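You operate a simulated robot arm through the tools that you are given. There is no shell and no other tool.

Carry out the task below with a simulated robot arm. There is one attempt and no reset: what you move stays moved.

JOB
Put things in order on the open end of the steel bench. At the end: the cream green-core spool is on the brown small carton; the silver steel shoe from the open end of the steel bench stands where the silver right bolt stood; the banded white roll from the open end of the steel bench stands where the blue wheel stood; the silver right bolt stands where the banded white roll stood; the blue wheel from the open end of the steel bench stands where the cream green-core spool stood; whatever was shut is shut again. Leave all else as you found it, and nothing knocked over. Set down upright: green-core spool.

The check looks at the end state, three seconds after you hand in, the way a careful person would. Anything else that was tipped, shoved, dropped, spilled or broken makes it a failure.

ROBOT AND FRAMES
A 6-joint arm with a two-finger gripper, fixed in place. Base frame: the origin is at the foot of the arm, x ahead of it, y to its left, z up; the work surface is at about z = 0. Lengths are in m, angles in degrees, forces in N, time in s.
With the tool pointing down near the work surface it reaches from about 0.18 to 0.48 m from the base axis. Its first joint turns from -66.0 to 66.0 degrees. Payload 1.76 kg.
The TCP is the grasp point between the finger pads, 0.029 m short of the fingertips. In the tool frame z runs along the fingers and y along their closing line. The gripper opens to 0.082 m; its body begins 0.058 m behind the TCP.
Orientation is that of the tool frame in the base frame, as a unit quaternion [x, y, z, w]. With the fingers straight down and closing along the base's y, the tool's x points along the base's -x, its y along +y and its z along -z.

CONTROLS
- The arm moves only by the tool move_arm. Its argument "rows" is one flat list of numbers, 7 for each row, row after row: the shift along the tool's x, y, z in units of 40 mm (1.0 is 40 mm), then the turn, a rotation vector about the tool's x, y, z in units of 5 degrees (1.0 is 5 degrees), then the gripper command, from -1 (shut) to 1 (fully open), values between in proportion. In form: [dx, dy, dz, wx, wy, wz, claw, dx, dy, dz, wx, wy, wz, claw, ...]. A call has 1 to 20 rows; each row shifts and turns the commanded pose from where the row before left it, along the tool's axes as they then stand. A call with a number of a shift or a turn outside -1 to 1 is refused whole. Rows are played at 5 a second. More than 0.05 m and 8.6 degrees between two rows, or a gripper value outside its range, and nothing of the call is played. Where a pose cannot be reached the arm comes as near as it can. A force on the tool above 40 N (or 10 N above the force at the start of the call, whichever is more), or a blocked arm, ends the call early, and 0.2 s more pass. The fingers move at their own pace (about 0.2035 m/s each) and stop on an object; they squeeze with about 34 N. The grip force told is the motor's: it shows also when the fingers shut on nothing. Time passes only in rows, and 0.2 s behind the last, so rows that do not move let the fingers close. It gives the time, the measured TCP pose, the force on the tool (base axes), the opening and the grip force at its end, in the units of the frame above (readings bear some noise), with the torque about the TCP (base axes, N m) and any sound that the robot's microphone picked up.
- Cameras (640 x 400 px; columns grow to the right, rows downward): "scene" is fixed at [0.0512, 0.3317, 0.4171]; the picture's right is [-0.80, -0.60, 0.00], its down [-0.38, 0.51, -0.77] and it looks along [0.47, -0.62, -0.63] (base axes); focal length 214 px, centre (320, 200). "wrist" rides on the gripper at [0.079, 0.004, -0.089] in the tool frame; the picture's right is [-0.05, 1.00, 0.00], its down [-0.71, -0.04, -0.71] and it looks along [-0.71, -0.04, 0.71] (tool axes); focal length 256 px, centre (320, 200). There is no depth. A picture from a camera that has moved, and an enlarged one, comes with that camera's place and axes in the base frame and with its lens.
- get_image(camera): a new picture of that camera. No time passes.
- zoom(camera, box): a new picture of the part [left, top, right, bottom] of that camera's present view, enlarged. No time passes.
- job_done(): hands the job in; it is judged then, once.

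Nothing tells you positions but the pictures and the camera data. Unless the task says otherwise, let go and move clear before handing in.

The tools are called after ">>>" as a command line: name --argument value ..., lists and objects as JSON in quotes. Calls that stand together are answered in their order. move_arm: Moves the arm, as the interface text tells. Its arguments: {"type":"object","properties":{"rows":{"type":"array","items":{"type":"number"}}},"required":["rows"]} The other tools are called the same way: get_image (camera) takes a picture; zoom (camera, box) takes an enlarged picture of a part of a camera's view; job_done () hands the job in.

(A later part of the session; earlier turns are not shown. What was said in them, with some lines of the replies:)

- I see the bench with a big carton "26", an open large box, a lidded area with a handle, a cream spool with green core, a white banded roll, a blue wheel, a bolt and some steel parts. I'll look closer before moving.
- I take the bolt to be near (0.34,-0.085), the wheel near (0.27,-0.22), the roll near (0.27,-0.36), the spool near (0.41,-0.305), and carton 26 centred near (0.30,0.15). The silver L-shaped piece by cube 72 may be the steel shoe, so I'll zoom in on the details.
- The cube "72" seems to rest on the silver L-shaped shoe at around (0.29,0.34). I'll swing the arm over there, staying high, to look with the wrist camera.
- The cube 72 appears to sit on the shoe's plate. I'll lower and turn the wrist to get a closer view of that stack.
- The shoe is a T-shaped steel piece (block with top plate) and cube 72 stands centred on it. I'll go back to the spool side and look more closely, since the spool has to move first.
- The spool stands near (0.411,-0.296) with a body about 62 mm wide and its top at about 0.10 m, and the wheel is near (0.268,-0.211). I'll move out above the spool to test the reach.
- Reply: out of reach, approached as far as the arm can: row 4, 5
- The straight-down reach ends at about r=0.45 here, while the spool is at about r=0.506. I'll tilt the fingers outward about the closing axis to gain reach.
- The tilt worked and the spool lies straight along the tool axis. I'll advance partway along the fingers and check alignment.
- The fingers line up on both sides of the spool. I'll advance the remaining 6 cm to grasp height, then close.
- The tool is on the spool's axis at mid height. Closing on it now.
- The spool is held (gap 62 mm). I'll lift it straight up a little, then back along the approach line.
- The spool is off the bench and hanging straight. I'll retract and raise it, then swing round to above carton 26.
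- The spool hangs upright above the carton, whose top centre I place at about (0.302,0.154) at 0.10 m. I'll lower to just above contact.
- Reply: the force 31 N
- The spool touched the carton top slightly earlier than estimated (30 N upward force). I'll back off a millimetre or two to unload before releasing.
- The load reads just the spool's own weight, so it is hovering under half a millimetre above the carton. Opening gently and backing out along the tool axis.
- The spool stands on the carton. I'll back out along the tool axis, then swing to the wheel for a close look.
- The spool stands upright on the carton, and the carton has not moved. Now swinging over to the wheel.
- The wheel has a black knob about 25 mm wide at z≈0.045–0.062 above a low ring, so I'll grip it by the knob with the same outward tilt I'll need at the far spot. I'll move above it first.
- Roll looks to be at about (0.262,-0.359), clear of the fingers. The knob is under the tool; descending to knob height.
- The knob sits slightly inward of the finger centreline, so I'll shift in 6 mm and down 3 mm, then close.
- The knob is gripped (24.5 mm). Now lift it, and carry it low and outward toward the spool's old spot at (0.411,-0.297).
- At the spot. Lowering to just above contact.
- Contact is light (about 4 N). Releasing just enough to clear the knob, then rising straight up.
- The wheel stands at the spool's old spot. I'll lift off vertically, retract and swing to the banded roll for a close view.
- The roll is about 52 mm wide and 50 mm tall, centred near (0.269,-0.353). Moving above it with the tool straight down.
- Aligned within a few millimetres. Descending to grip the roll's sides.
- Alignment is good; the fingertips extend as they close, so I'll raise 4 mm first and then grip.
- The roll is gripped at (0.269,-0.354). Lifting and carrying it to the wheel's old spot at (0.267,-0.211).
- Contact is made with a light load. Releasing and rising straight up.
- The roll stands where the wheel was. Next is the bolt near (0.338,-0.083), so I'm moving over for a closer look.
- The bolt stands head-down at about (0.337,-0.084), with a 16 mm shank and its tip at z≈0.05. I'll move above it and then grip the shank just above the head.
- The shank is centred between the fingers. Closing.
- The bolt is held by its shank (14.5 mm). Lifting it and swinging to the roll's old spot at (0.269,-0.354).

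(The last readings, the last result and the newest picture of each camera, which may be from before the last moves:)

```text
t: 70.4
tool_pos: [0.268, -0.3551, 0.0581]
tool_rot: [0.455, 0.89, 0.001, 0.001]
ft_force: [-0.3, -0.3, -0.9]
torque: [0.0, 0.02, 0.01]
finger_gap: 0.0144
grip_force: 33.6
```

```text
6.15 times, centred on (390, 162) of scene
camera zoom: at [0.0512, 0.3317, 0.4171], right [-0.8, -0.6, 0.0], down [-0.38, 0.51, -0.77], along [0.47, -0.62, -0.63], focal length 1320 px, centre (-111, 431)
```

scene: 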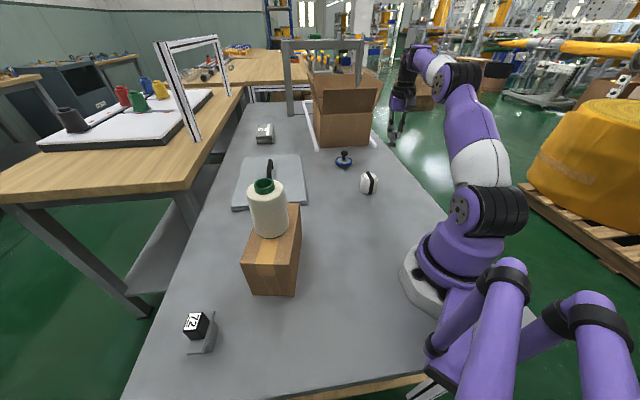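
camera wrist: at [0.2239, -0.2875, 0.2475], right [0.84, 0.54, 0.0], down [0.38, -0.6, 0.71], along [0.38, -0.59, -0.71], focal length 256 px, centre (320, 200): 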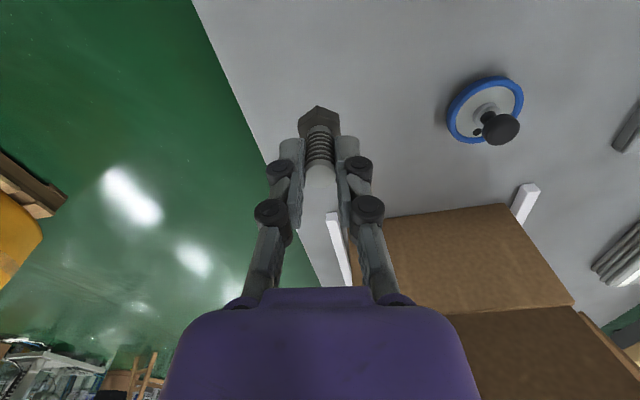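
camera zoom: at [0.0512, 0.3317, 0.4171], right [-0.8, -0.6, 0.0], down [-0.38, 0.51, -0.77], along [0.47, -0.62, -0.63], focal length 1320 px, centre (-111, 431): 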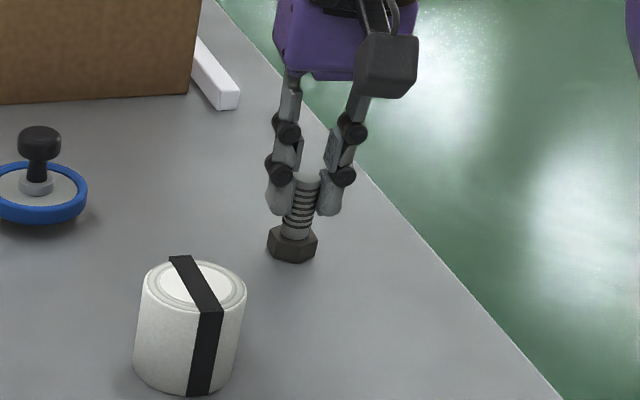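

>>> move_arm --rows '[0, 0, 0.015, 0, 0, 0, -1, 0, 0, 0, 0, 0, 0, -1]'

>>> move_arm --rows '[0, 0, 0.015, 0, 0, 0, -1, 0, 0, 0, 0, 0, 0, -1]'

```text
t: 71.0
tool_pos: [0.266, -0.3548, 0.0588]
tool_rot: [0.456, 0.89, 0.0, 0.0]
ft_force: [-0.3, 0.4, -0.2]
torque: [0.02, 0.03, 0.01]
finger_gap: 0.0143
grip_force: 34.1
```

```text
t: 71.6
tool_pos: [0.2682, -0.3539, 0.0583]
tool_rot: [0.456, 0.89, 0.0, 0.0]
ft_force: [-1.6, 1.8, 6.3]
torque: [0.09, 0.11, 0.02]
finger_gap: 0.0142
grip_force: 33.7
```

Contact made (about 6 N). Releasing and rising.

>>> move_arm --rows '[0, 0, -0.006, 0, 0, 0, -1, 0, 0, 0, 0, 0, 0, -0.4, 0, 0, 0, 0, 0, 0, 0, 0, 0, 0, 0, 0, 0, 0.3, 0, 0, 0, 0, 0, 0, 0.3]'

>>> get_image --camera "wrist"

>>> zoom --camera "scene" --box '[350, 130, 430, 195]'

```text
t: 72.8
tool_pos: [0.2688, -0.3543, 0.0585]
tool_rot: [0.455, 0.89, 0.0, 0.0]
ft_force: [-0.1, 0.1, -0.3]
torque: [-0.01, -0.02, 0.0]
finger_gap: 0.0532
grip_force: 0.0
```

```text
taken
camera wrist: at [0.225, -0.2868, 0.1477], right [0.84, 0.54, 0.0], down [0.38, -0.59, 0.71], along [0.38, -0.6, -0.71], focal length 256 px, centre (320, 200)
```

wrist: 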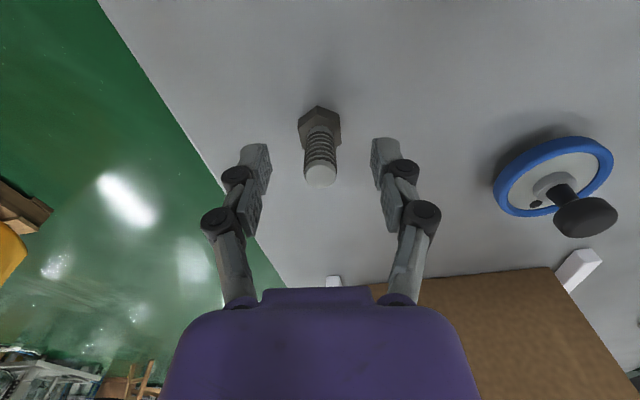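

```text
6.15 times, centred on (390, 162) of scene
camera zoom: at [0.0512, 0.3317, 0.4171], right [-0.8, -0.6, 0.0], down [-0.38, 0.51, -0.77], along [0.47, -0.62, -0.63], focal length 1320 px, centre (-111, 431)
```

zoom: 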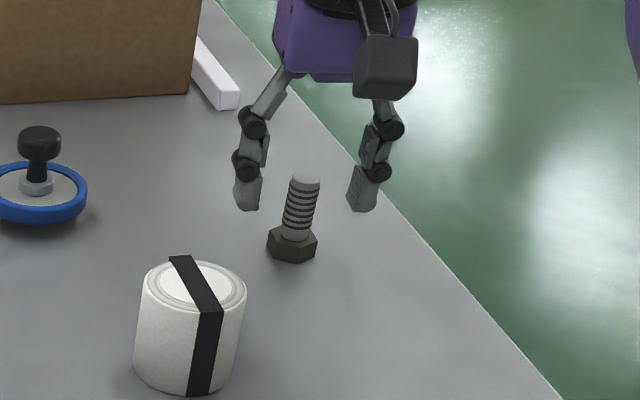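

The bolt stands upright at the roll's old spot. I'll lift away, raise well above the spool's height and swing round to the shoe.

>>> move_arm --rows '[0, 0, -0.5, 0, 0, 0, 0.3, 0, 0, -1, 0, 0, 0, 0.3, 0, 0, -1, 0, 0, 0, 1, 0, 0, -0.5, 0, 0, 0, 1, 0.9, 0, -0.8, 0, 0, 0, 1, 0.9, 0, -0.8, 0, 0, 0, 1, 0.9, 0, -0.8, 0, 0, 0, 1, 0.9, 0, -0.8, 0, 0, 0, 1, 0.9, 0, -0.8, 0, 0, 0, 1, 0, 0, 0, 0, 0, 0, 1]'

>>> get_image --camera "scene"

>>> get_image --camera "wrist"

```text
t: 75.0
tool_pos: [0.1618, -0.208, 0.3374]
tool_rot: [0.455, 0.89, 0.0, 0.0]
ft_force: [-0.5, 1.1, 0.1]
torque: [-0.03, -0.05, -0.01]
finger_gap: 0.0821
grip_force: 0.1
```

```text
taken
```

scene: 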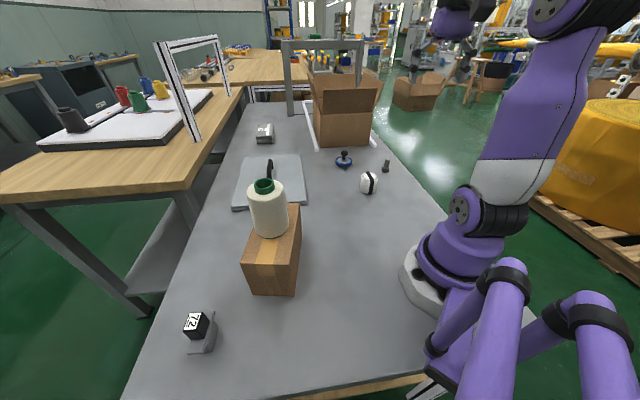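

```text
taken
camera wrist: at [0.1185, -0.1412, 0.4273], right [0.84, 0.54, 0.0], down [0.38, -0.59, 0.71], along [0.38, -0.6, -0.71], focal length 256 px, centre (320, 200)
```

wrist: 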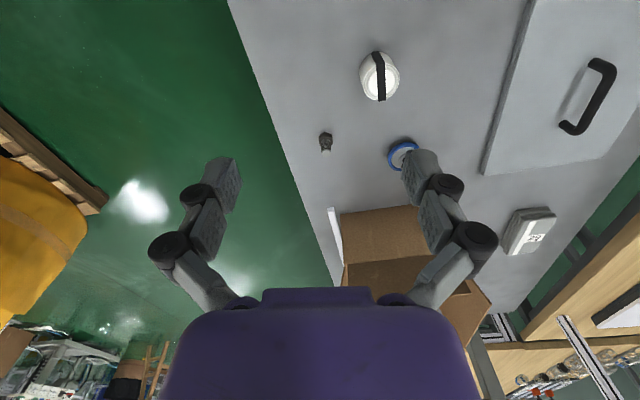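

>>> move_arm --rows '[0.04, 0.575, 0, 0, 0, -1, 1, 0.04, 0.575, 0, 0, 0, -1, 1, 0.04, 0.575, 0, 0, 0, -1, 1, 0.04, 0.575, 0, 0, 0, -1, 1, 0.04, 0.575, 0, 0, 0, -1, 1, 0.04, 0.575, 0, 0, 0, -1, 1, 0.04, 0.575, 0, 0, 0, -1, 1, 0.04, 0.575, 0, 0, 0, -1, 1, 0.04, 0.575, 0, 0, 0, -1, 1, 0.04, 0.575, 0, 0, 0, -1, 1, 0.04, 0.575, 0, 0, 0, -1, 1, 0.04, 0.575, 0, 0, 0, -1, 1, 0.04, 0.575, 0, 0, 0, -1, 1, 0.04, 0.575, 0, 0, 0, -1, 1, 0.04, 0.575, 0, 0, 0, -1, 1, 0.04, 0.575, 0, 0, 0, -1, 1, 0.04, 0.575, 0, 0, 0, -1, 1, 0.04, 0.575, 0, 0, 0, -1, 1, 0.04, 0.575, 0, 0, 0, -1, 1, 0.04, 0.575, 0, 0, 0, -1, 1]'

>>> get_image --camera "scene"

>>> get_image --camera "wrist"

```text
t: 79.2
tool_pos: [0.1809, 0.1958, 0.3381]
tool_rot: [-0.39, 0.921, -0.002, 0.0]
ft_force: [1.2, -0.1, -0.3]
torque: [0.01, -0.01, -0.03]
finger_gap: 0.0822
grip_force: 0.2
```

```text
taken
```

scene: 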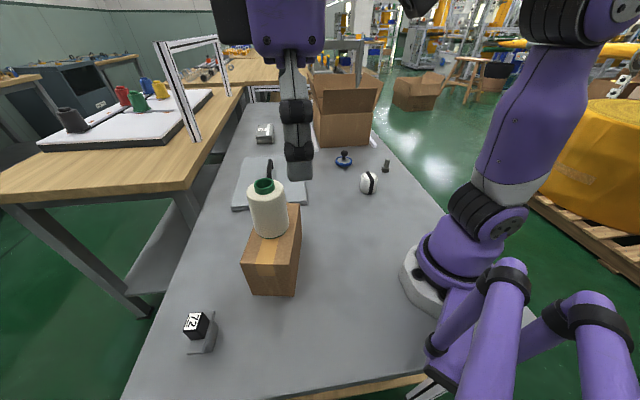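

```text
taken
camera wrist: at [0.1235, 0.1429, 0.4277], right [-0.68, 0.73, 0.0], down [0.52, 0.48, 0.71], along [0.52, 0.48, -0.71], focal length 256 px, centre (320, 200)
```

wrist: 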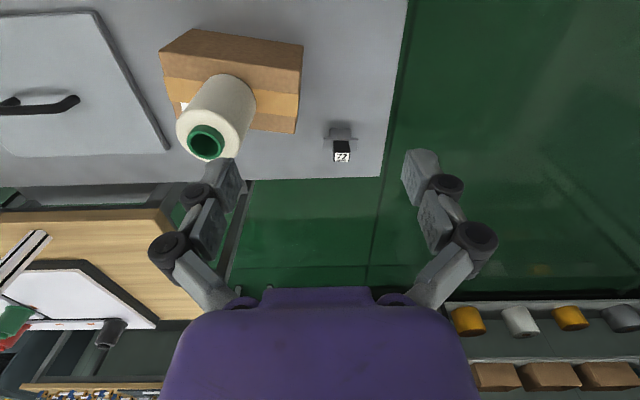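

Everything on the far side is done. Now I'll get a close look at the shoe and cube 72, at about (0.288,0.340).

>>> move_arm --rows '[0, 0, 0, 0, 0, 0.88, 1, -0.563, 0.2325, 0.8625, 0, 0, 0, 1, -0.563, 0.2325, 0.8625, 0, 0, 0, 1, -0.563, 0.2325, 0.8625, 0, 0, 0, 1, -0.563, 0.2325, 0.8625, 0, 0, 0, 1, 0, 0, 0, 0, 0, 0, 1]'

>>> get_image --camera "wrist"

>>> get_image --camera "scene"

```text
t: 80.6
tool_pos: [0.2234, 0.2835, 0.1997]
tool_rot: [-0.354, 0.935, 0.0, 0.001]
ft_force: [0.1, 0.2, 0.6]
torque: [-0.02, 0.04, 0.0]
finger_gap: 0.0821
grip_force: 0.1
```

```text
taken
camera wrist: at [0.1623, 0.2345, 0.2887], right [-0.62, 0.78, 0.0], down [0.55, 0.44, 0.71], along [0.56, 0.44, -0.71], focal length 256 px, centre (320, 200)
```

wrist: 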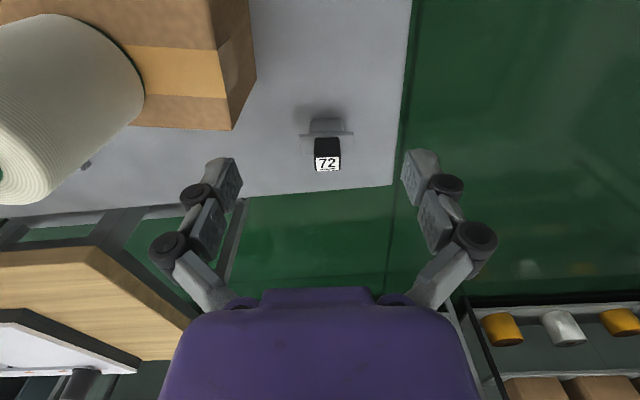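

```text
taken
```

scene: 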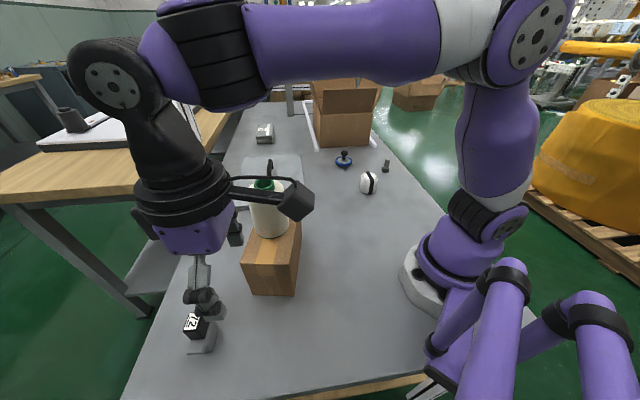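

>>> zoom --camera "wrist" --box '[285, 95, 370, 180]'

>>> zoom --camera "scene" --box '[170, 290, 250, 360]'

```text
4.71 times, centred on (328, 138) of wrist
camera zoom: at [0.1623, 0.2345, 0.2887], right [-0.62, 0.78, 0.0], down [0.55, 0.44, 0.71], along [0.56, 0.44, -0.71], focal length 1205 px, centre (285, 494)
```

zoom: 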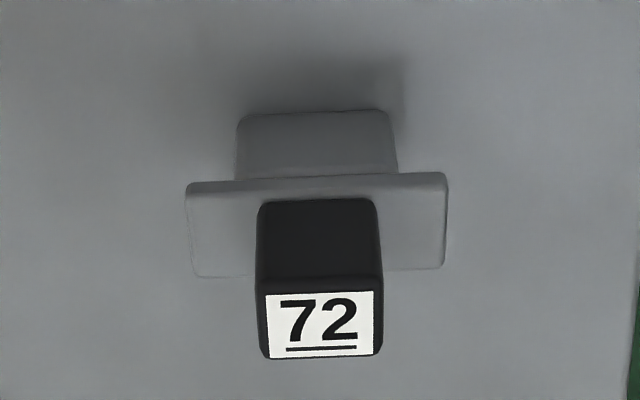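

```text
5.71 times, centred on (210, 325) of scene
camera zoom: at [0.0512, 0.3317, 0.4171], right [-0.8, -0.6, 0.0], down [-0.38, 0.51, -0.77], along [0.47, -0.62, -0.63], focal length 1226 px, centre (949, -514)
```

zoom: 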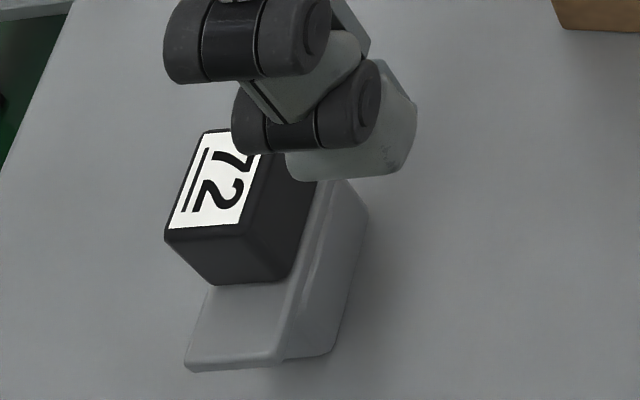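

The tagged piece is a loose-looking black block (about 27×19×35 mm) standing on the shoe's plate at (0.286,0.342). I'll lift it off first and set it aside, so I'm moving above it now.

>>> move_arm --rows '[-0.725, 0.02, 0.66, 0, 0, 0, 1, -0.725, 0.02, 0.66, 0, 0, 0, 1, -0.725, 0.02, 0.66, 0, 0, 0, 1, 0, 0, 0, 0, 0, 0, 1]'

>>> get_image --camera "wrist"

>>> zoom --camera "scene" --box '[150, 230, 290, 370]'

```text
t: 81.6
tool_pos: [0.2898, 0.3429, 0.1194]
tool_rot: [-0.354, 0.935, 0.0, 0.001]
ft_force: [0.2, -0.1, -0.7]
torque: [-0.01, 0.02, 0.03]
finger_gap: 0.0816
grip_force: 0.1
```

```text
taken
camera wrist: at [0.2274, 0.2945, 0.2093], right [-0.62, 0.78, 0.0], down [0.55, 0.44, 0.71], along [0.56, 0.44, -0.71], focal length 256 px, centre (320, 200)
```

wrist: 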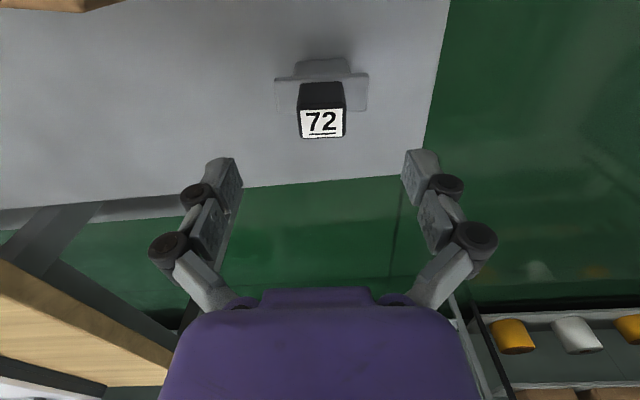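

```text
2.86 times, centred on (220, 300) of scene
camera zoom: at [0.0512, 0.3317, 0.4171], right [-0.8, -0.6, 0.0], down [-0.38, 0.51, -0.77], along [0.47, -0.62, -0.63], focal length 613 px, centre (606, -86)
```

zoom: 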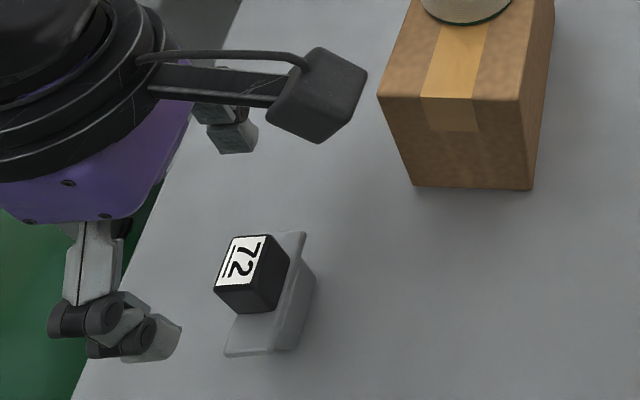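

>>> move_arm --rows '[0.038, 0.025, 0.518, 0, 0, 0, 1, 0.038, 0.025, 0.518, 0, 0, 0, 1, 0, 0, 0, 0, 0, 0, 1]'

>>> get_image --camera "wrist"

>>> zoom --camera "scene" --box '[150, 270, 270, 370]'

```text
t: 82.4
tool_pos: [0.2852, 0.3436, 0.0772]
tool_rot: [-0.354, 0.935, 0.0, 0.001]
ft_force: [0.6, 0.3, -0.3]
torque: [-0.02, -0.03, 0.0]
finger_gap: 0.0818
grip_force: 0.0
```

```text
taken
camera wrist: at [0.2228, 0.2941, 0.1676], right [-0.62, 0.78, 0.0], down [0.55, 0.44, 0.71], along [0.56, 0.44, -0.71], focal length 256 px, centre (320, 200)
```

wrist: 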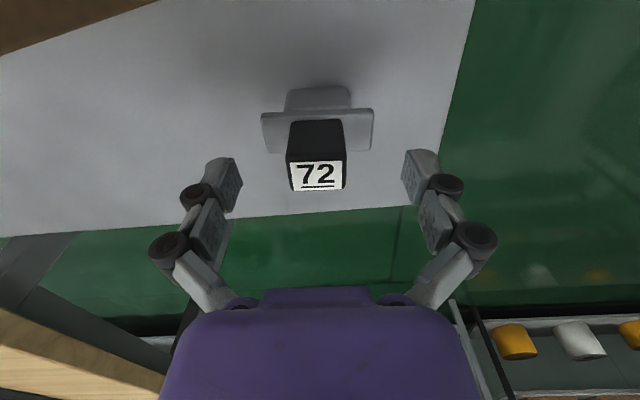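

```text
4.00 times, centred on (210, 320) of scene
camera zoom: at [0.0512, 0.3317, 0.4171], right [-0.8, -0.6, 0.0], down [-0.38, 0.51, -0.77], along [0.47, -0.62, -0.63], focal length 858 px, centre (760, -280)
```

zoom: 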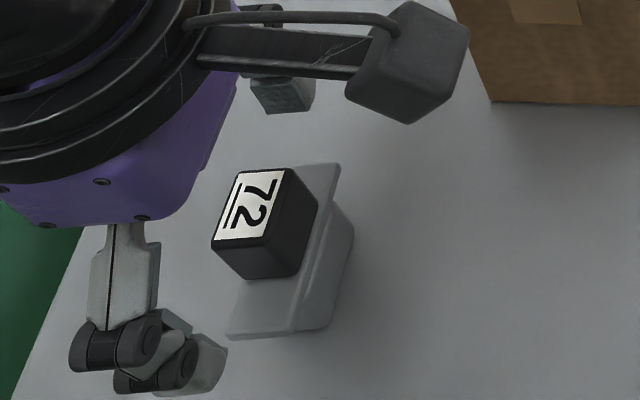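

Lined up. Closing on block 72 and lifting it gently to see whether it comes off freely.

>>> move_arm --rows '[0, -0.03, 0, 0, 0, 0, 0.4, 0, 0, 0, 0, 0, 0, 0, 0, 0, 0, 0, 0, 0, -0.1, 0, 0, 0, 0, 0, 0, -1, 0, 0, 0, 0, 0, 0, -1]'

>>> get_image --camera "wrist"

>>> zoom --camera "scene" --box '[150, 270, 270, 370]'

```text
t: 83.6
tool_pos: [0.286, 0.3425, 0.0785]
tool_rot: [-0.353, 0.936, 0.0, 0.0]
ft_force: [0.8, -0.8, 3.8]
torque: [-0.03, 0.01, -0.01]
finger_gap: 0.0277
grip_force: 33.7
```

```text
taken
camera wrist: at [0.2239, 0.2932, 0.1682], right [-0.62, 0.78, 0.0], down [0.55, 0.44, 0.71], along [0.56, 0.44, -0.71], focal length 256 px, centre (320, 200)
```

wrist: 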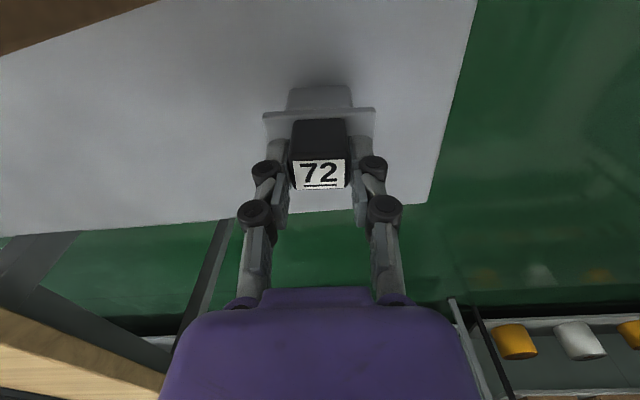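

```text
4.00 times, centred on (210, 320) of scene
camera zoom: at [0.0512, 0.3317, 0.4171], right [-0.8, -0.6, 0.0], down [-0.38, 0.51, -0.77], along [0.47, -0.62, -0.63], focal length 858 px, centre (760, -280)
```

zoom: 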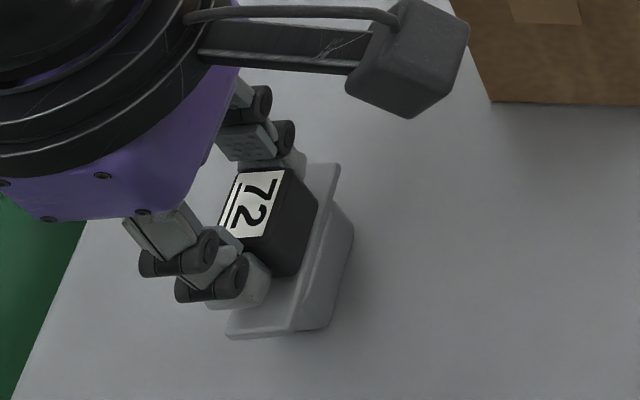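

>>> move_arm --rows '[0, 0, -0.15, 0, 0, 0, -1, 0, 0, -0.15, 0, 0, 0, -1, 0, 0, -0.3, 0, 0, 0, -1, 0, 0, 0, 0, 0, 0, -1]'

>>> get_image --camera "wrist"

>>> zoom --camera "scene" --box '[150, 270, 270, 370]'

```text
t: 84.6
tool_pos: [0.2853, 0.3418, 0.1026]
tool_rot: [-0.353, 0.935, -0.001, 0.0]
ft_force: [0.1, 0.4, -1.4]
torque: [0.04, 0.0, 0.0]
finger_gap: 0.0273
grip_force: 33.7
```

```text
taken
camera wrist: at [0.2238, 0.2931, 0.1926], right [-0.62, 0.78, 0.0], down [0.55, 0.44, 0.71], along [0.56, 0.44, -0.71], focal length 256 px, centre (320, 200)
```

wrist: 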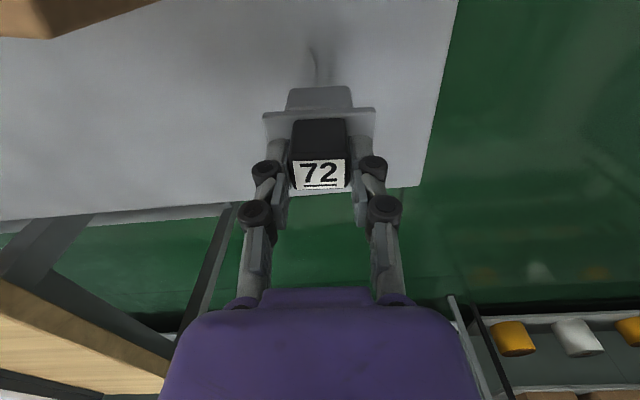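

```text
4.00 times, centred on (210, 320) of scene
camera zoom: at [0.0512, 0.3317, 0.4171], right [-0.8, -0.6, 0.0], down [-0.38, 0.51, -0.77], along [0.47, -0.62, -0.63], focal length 858 px, centre (760, -280)
```

zoom: 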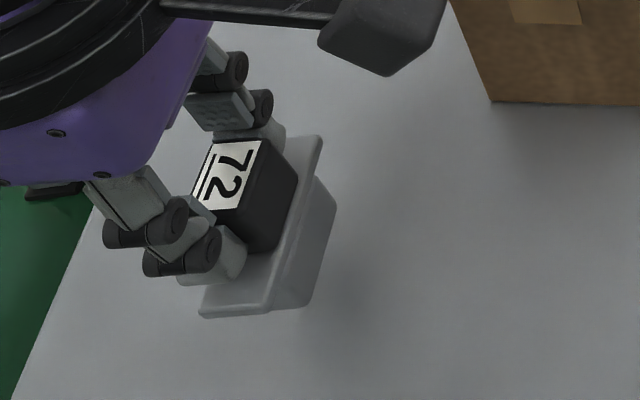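

The shoe came up together with the block, so the "72" block is fixed to it and they are one piece. I'll carry the whole shoe, keeping its orientation, high around the spool to the bolt's old spot (0.337,-0.0845).

>>> move_arm --rows '[0, 0, -0.625, 0, 0, 0, -1, 0, 0, -0.625, 0, 0, 0, -1, 0.9, 0, -0.8, 0, 0, 0, -1, 0.9, 0, -0.8, 0, 0, 0, -1, 0.9, 0, -0.8, 0, 0, 0, -1, 0.9, 0, -0.8, 0, 0, 0, -1, 0.9, 0, -0.8, 0, 0, 0, -1, 0, 0, 0, 0, 0, 0, -1]'

>>> get_image --camera "wrist"

>>> get_image --camera "scene"

```text
t: 86.4
tool_pos: [0.1487, 0.2224, 0.3157]
tool_rot: [-0.354, 0.935, -0.001, 0.0]
ft_force: [-0.3, -0.3, -1.3]
torque: [-0.02, -0.02, 0.01]
finger_gap: 0.0273
grip_force: 34.2
```

```text
taken
camera wrist: at [0.0878, 0.1743, 0.404], right [-0.62, 0.78, 0.0], down [0.55, 0.44, 0.71], along [0.56, 0.44, -0.71], focal length 256 px, centre (320, 200)
```

wrist: 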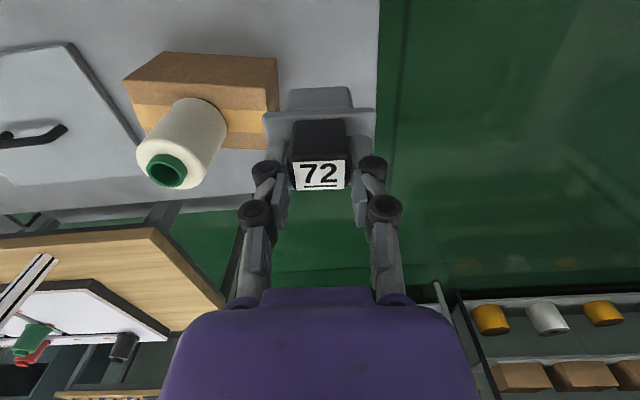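

```text
taken
```

scene: 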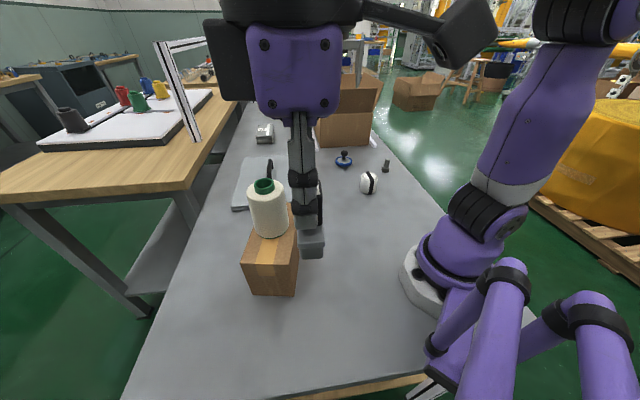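

>>> move_arm --rows '[0.486, -0.923, 0, 0, 0, 0, -1, 0.486, -0.923, 0, 0, 0, 0, -1, 0.486, -0.923, 0, 0, 0, 0, -1, 0.486, -0.923, 0, 0, 0, 0, -1, 0.486, -0.923, 0, 0, 0, 0, -1, -0.1675, -0.845, 0, 0, 0, 0, -1, -0.1675, -0.845, 0, 0, 0, 0, -1, -0.1675, -0.845, 0, 0, 0, 0, -1, -0.1675, -0.845, 0, 0, 0, 0, -1, -0.1675, -0.845, 0, 0, 0, 0, -1, 0, 0, 0, 0, 0, 0, -1]'

>>> get_image --camera "wrist"

>>> get_image --camera "scene"

```text
t: 88.8
tool_pos: [0.3355, -0.086, 0.3141]
tool_rot: [-0.352, 0.936, 0.0, 0.001]
ft_force: [-0.5, -0.3, -2.0]
torque: [0.0, -0.02, -0.02]
finger_gap: 0.0273
grip_force: 33.9
```

```text
taken
camera wrist: at [0.2743, -0.1341, 0.4042], right [-0.62, 0.78, 0.0], down [0.55, 0.44, 0.71], along [0.56, 0.44, -0.71], focal length 256 px, centre (320, 200)
```

wrist: 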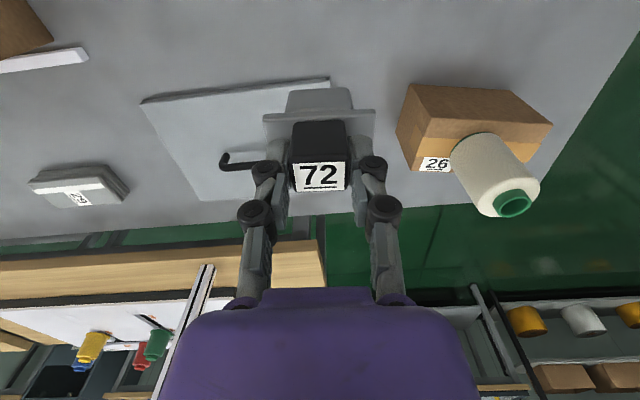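

```text
taken
```

scene: 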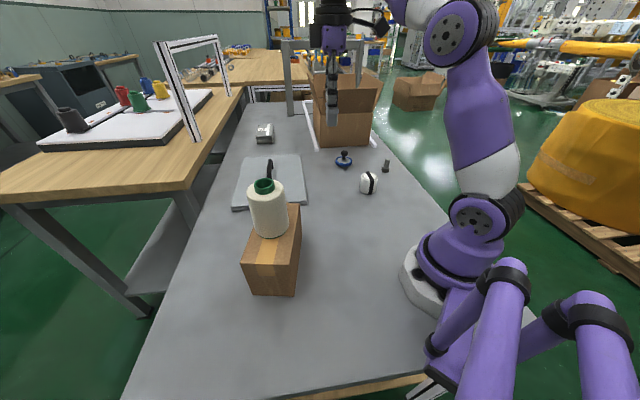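

Above the bolt's old spot. Descending to just above the bench.

>>> move_arm --rows '[-0.009, 0, 0.93, 0, 0, 0, -1, -0.009, 0, 0.93, 0, 0, 0, -1, -0.009, 0, 0.93, 0, 0, 0, -1, -0.009, 0, 0.93, 0, 0, 0, -1, -0.009, 0, 0.93, 0, 0, 0, -1, -0.009, 0, 0.93, 0, 0, 0, -1, 0, 0, 0, 0, 0, 0, -1]'

>>> get_image --camera "wrist"

>>> zoom --camera "scene" --box '[280, 140, 390, 220]'

```text
t: 90.4
tool_pos: [0.3379, -0.0826, 0.0891]
tool_rot: [-0.354, 0.935, 0.0, 0.0]
ft_force: [0.7, 0.0, -1.9]
torque: [-0.02, 0.01, 0.02]
finger_gap: 0.0275
grip_force: 34.2
```

```text
taken
camera wrist: at [0.2766, -0.1323, 0.1795], right [-0.62, 0.78, 0.0], down [0.55, 0.44, 0.71], along [0.56, 0.44, -0.71], focal length 256 px, centre (320, 200)
```

wrist: 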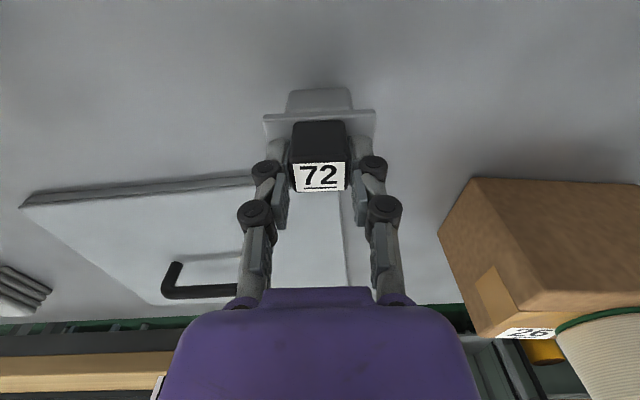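

```text
5.00 times, centred on (335, 180) of scene
camera zoom: at [0.0512, 0.3317, 0.4171], right [-0.8, -0.6, 0.0], down [-0.38, 0.51, -0.77], along [0.47, -0.62, -0.63], focal length 1072 px, centre (245, 300)
```

zoom: 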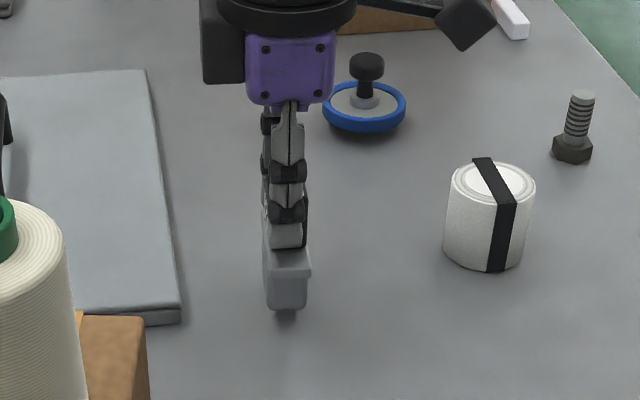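

>>> move_arm --rows '[0.02, -0.01, 0.1, 0, 0, 0, -1, 0, 0, 0.08, 0, 0, 0, -1, 0, 0, 0.02, 0, 0, 0, -1, 0, 0, 0, 0, 0, 0, -1]'

>>> move_arm --rows '[0, 0, 0.025, 0, 0, 0, -1, 0, 0, 0, 0, 0, 0, -1]'

>>> move_arm --rows '[0, 0, 0.015, 0, 0, 0, -1, 0, 0, 0, 0, 0, 0, -1]'

```text
t: 91.4
tool_pos: [0.3388, -0.0847, 0.0817]
tool_rot: [-0.354, 0.935, 0.0, 0.0]
ft_force: [-0.1, -1.7, -0.9]
torque: [0.01, -0.03, -0.02]
finger_gap: 0.0273
grip_force: 33.2
```

```text
t: 92.0
tool_pos: [0.3373, -0.0838, 0.0816]
tool_rot: [-0.355, 0.935, 0.0, -0.001]
ft_force: [-0.2, -0.4, -1.7]
torque: [-0.01, 0.03, 0.01]
finger_gap: 0.0275
grip_force: 34.2
```

```text
t: 92.6
tool_pos: [0.3382, -0.0838, 0.0808]
tool_rot: [-0.353, 0.936, 0.0, -0.001]
ft_force: [0.2, 0.4, -2.8]
torque: [0.02, -0.02, -0.03]
finger_gap: 0.0272
grip_force: 34.0
```

>>> move_arm --rows '[0, 0, 0.025, 0, 0, 0, -1, 0, 0, 0, 0, 0, 0, -1]'

>>> move_arm --rows '[0, 0, 0.02, 0, 0, 0, -1, 0, 0, 0, 0, 0, 0, -1]'

>>> zoom --camera "scene" --box '[300, 160, 370, 215]'

```text
t: 93.2
tool_pos: [0.3373, -0.0826, 0.0797]
tool_rot: [-0.354, 0.935, 0.0, 0.0]
ft_force: [-0.4, -0.2, -2.9]
torque: [0.05, 0.01, 0.02]
finger_gap: 0.0272
grip_force: 34.1
```

```text
t: 93.8
tool_pos: [0.3387, -0.0833, 0.0799]
tool_rot: [-0.354, 0.935, 0.0, 0.0]
ft_force: [0.5, 0.4, -2.4]
torque: [-0.03, 0.02, 0.0]
finger_gap: 0.0274
grip_force: 33.7
```

```text
7.27 times, centred on (335, 188) of scene
camera zoom: at [0.0512, 0.3317, 0.4171], right [-0.8, -0.6, 0.0], down [-0.38, 0.51, -0.77], along [0.47, -0.62, -0.63], focal length 1560 px, centre (211, 291)
```

zoom: 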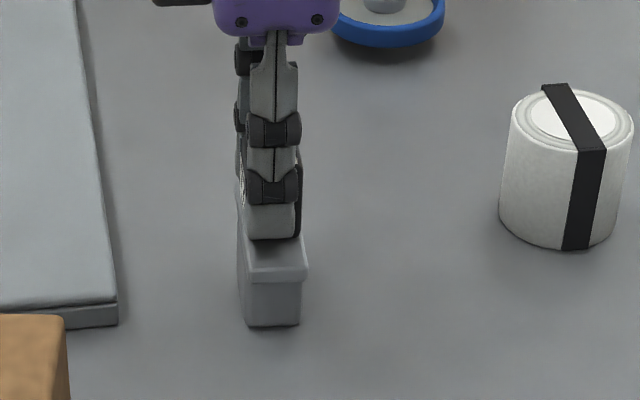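

>>> move_arm --rows '[0, 0, 0.02, 0, 0, 0, -1, 0, 0, 0, 0, 0, 0, -1]'

>>> move_arm --rows '[0, 0, 0.015, 0, 0, 0, -1, 0, 0, 0, 0, 0, 0, -1]'

```text
t: 94.4
tool_pos: [0.3382, -0.0828, 0.0781]
tool_rot: [-0.353, 0.936, 0.0, 0.001]
ft_force: [-1.5, -0.2, 4.3]
torque: [-0.01, 0.11, -0.03]
finger_gap: 0.0274
grip_force: 34.0
```

```text
t: 95.0
tool_pos: [0.3396, -0.0842, 0.0774]
tool_rot: [-0.354, 0.935, -0.001, 0.001]
ft_force: [-7.0, 2.2, 23.4]
torque: [-0.07, 0.3, -0.06]
finger_gap: 0.0272
grip_force: 33.5
```

Contact made; backing off half a millimetre to unload, then releasing.

>>> move_arm --rows '[0, 0, -0.014, 0, 0, 0, -1, 0, 0, 0, 0, 0, 0, -1]'

```text
t: 95.6
tool_pos: [0.3386, -0.084, 0.0773]
tool_rot: [-0.353, 0.936, -0.001, 0.001]
ft_force: [-0.9, -1.7, 14.0]
torque: [-0.08, -0.03, 0.0]
finger_gap: 0.0273
grip_force: 33.9
```

>>> move_arm --rows '[0, 0, -0.012, 0, 0, 0, -1, 0, 0, 0, 0, 0, 0, -1]'

```text
t: 96.2
tool_pos: [0.3375, -0.0832, 0.0785]
tool_rot: [-0.353, 0.936, -0.001, 0.0]
ft_force: [1.1, 0.3, 1.8]
torque: [0.0, -0.18, 0.01]
finger_gap: 0.0274
grip_force: 34.1
```

>>> move_arm --rows '[0, 0, 0, 0, 0, 0, -0.2, 0, 0, 0, 0, 0, 0, 0.1, 0, 0, 0, 0, 0, 0, 0.5, 0, 0, 0, 0, 0, 0, 0.5]'

>>> get_image --camera "wrist"

>>> zoom --camera "scene" --box '[290, 150, 380, 215]'

```text
t: 97.2
tool_pos: [0.338, -0.0833, 0.0792]
tool_rot: [-0.353, 0.935, -0.001, 0.0]
ft_force: [0.0, -0.2, -0.6]
torque: [-0.04, -0.01, 0.02]
finger_gap: 0.0617
grip_force: 0.1
```

```text
taken
camera wrist: at [0.2758, -0.1324, 0.1679], right [-0.62, 0.78, 0.0], down [0.55, 0.44, 0.71], along [0.56, 0.44, -0.71], focal length 256 px, centre (320, 200)
```

wrist: 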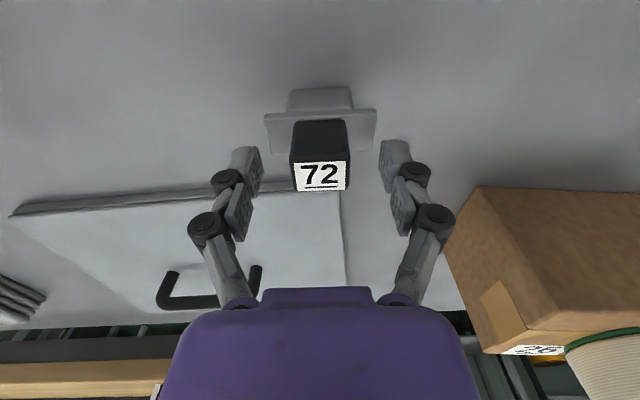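

```text
6.15 times, centred on (335, 182) of scene
camera zoom: at [0.0512, 0.3317, 0.4171], right [-0.8, -0.6, 0.0], down [-0.38, 0.51, -0.77], along [0.47, -0.62, -0.63], focal length 1320 px, centre (228, 308)
```

zoom: 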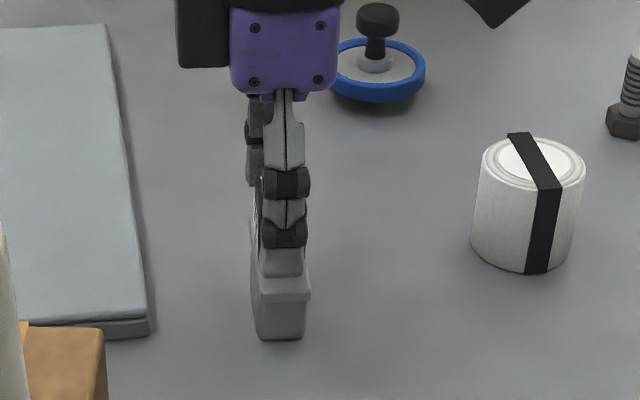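

Released. Rising straight up and checking the whole scene.

>>> move_arm --rows '[0, 0, -0.5, 0, 0, 0, 0.5, 0, 0, -1, 0, 0, 0, 0.7, 0, 0, -1, 0, 0, 0, 1, 0, 0, -1, 0, 0, 0, 1, 0, 0, -1, 0, 0, 0, 1, 0, 0, -1, 0, 0, 0, 1, 0, 0, 0, 0, 0, 0, 1]'

>>> get_image --camera "scene"

>>> zoom --camera "scene" --box '[220, 100, 420, 225]'

>>> get_image --camera "wrist"

```text
t: 98.8
tool_pos: [0.3359, -0.0833, 0.2993]
tool_rot: [-0.354, 0.935, 0.0, 0.0]
ft_force: [1.1, 0.1, -1.2]
torque: [0.03, 0.02, 0.01]
finger_gap: 0.082
grip_force: 0.1
```

```text
taken
```

scene: 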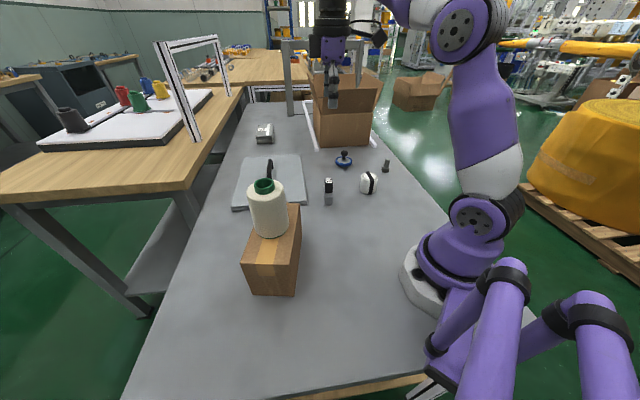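

```text
3.20 times, centred on (320, 162) of scene
camera zoom: at [0.0512, 0.3317, 0.4171], right [-0.8, -0.6, 0.0], down [-0.38, 0.51, -0.77], along [0.47, -0.62, -0.63], focal length 686 px, centre (320, 320)
```

zoom: 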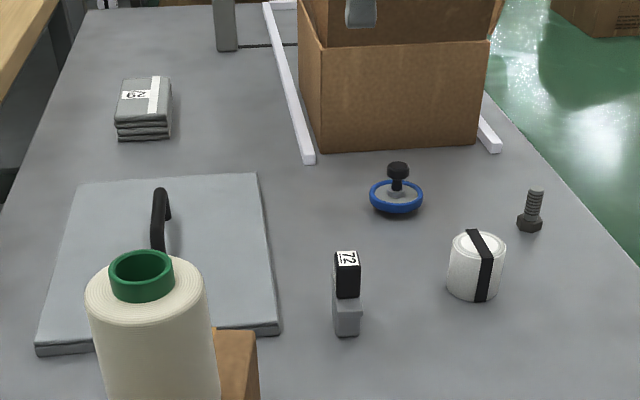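

```text
taken
camera wrist: at [0.275, -0.1328, 0.3885], right [-0.62, 0.78, 0.0], down [0.55, 0.44, 0.71], along [0.56, 0.44, -0.71], focal length 256 px, centre (320, 200)
```

wrist: 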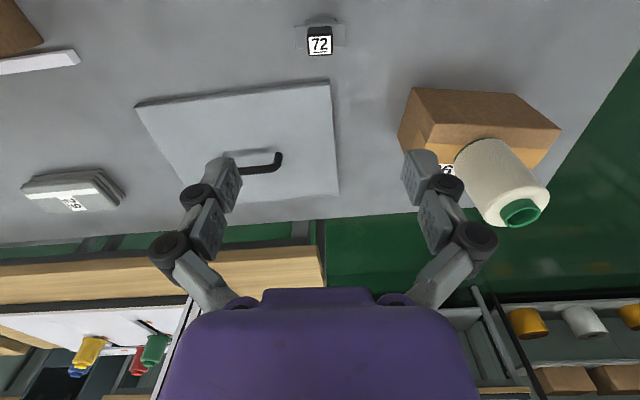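

All five pieces look right. I'll move the arm clear to roughly its starting pose and do one last inspection.

>>> move_arm --rows '[0.94, 0, -0.25, 0, 0, 0, 1, 0.94, 0, -0.25, 0, 0, 0, 1, 0.94, 0, -0.25, 0, 0, 0, 1, 0.94, 0, -0.25, 0, 0, 0, 1, 0, 0, 0, 0, 0, 0, 1, 0, 0, 0, 0, 0, 0, 1]'

>>> get_image --camera "scene"

>>> zoom --camera "scene" --box '[200, 150, 340, 310]'

>>> zoom --camera "scene" --box '[300, 130, 410, 215]'

```text
t: 100.2
tool_pos: [0.2243, -0.1825, 0.34]
tool_rot: [-0.353, 0.936, 0.0, 0.0]
ft_force: [0.0, 0.8, -0.1]
torque: [0.01, -0.01, -0.02]
finger_gap: 0.0815
grip_force: 0.0
```

```text
taken
```

scene: 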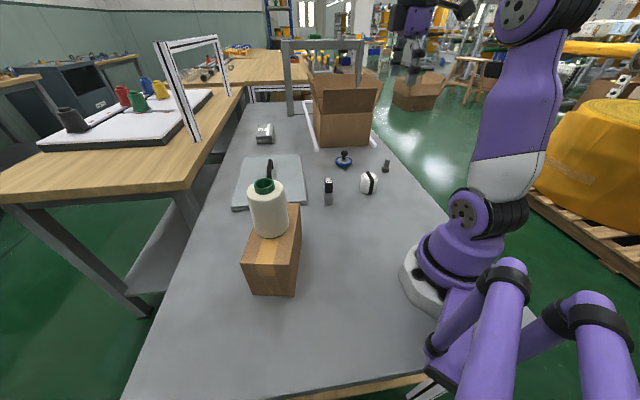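

```text
2.50 times, centred on (270, 230) of scene
camera zoom: at [0.0512, 0.3317, 0.4171], right [-0.8, -0.6, 0.0], down [-0.38, 0.51, -0.77], along [0.47, -0.62, -0.63], focal length 536 px, centre (445, 125)
```

zoom: 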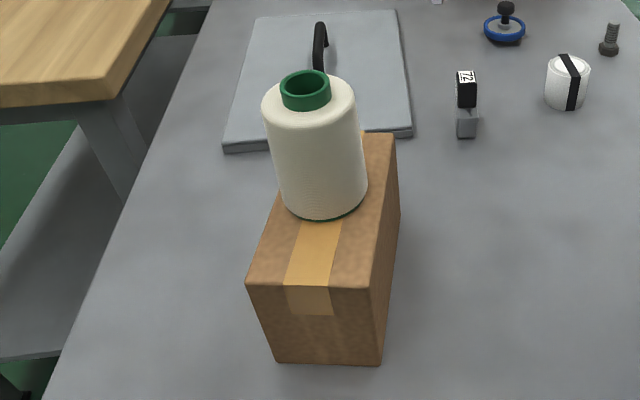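

```text
4.71 times, centred on (355, 172) of scene
camera zoom: at [0.0512, 0.3317, 0.4171], right [-0.8, -0.6, 0.0], down [-0.38, 0.51, -0.77], along [0.47, -0.62, -0.63], focal length 1009 px, centre (155, 329)
```

zoom: 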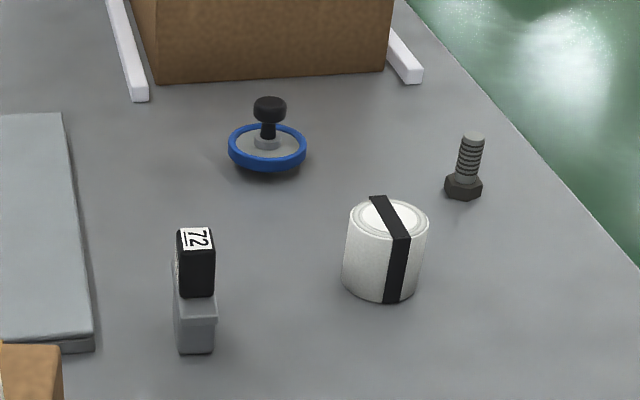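

The spool stands upright on carton 26. The wheel, roll, bolt and shoe (with its fixed block 72) each stand on their assigned spots, the lid is untouched, and the arm is clear. Handing in.

>>> job_done

```text
The job is handed in.
```

The rearrangement is finished and handed in, and all five pieces stand where the job asked. I don't have the check's verdict.

| Piece | Where it stands now |
|---|---|
| Cream green-core spool | upright on the brown carton marked 26 |
| Blue wheel | where the spool stood |
| Banded white roll | where the wheel stood |
| Silver bolt | where the roll stood |
| Silver steel shoe | where the bolt stood |

- **Block 72:** I first took the black block marked 72 for a separate thing standing on the shoe. When I lifted it, the shoe came up with it, so I treated the two as one piece and moved them together. If the block is meant to be separate, it has moved with the shoe.
- **Positions:** in the last pictures each piece looks to be within about a centimetre of its target spot. I judged this by eye against the first pictures.
- **Everything else:** the lid stayed shut throughout. The carton marked 26 shows no movement in the pictures, even though the spool pressed on it with about 30 N while being set down. The other things on the bench look unmoved, nothing was knocked over, and the arm is clear of the bench.
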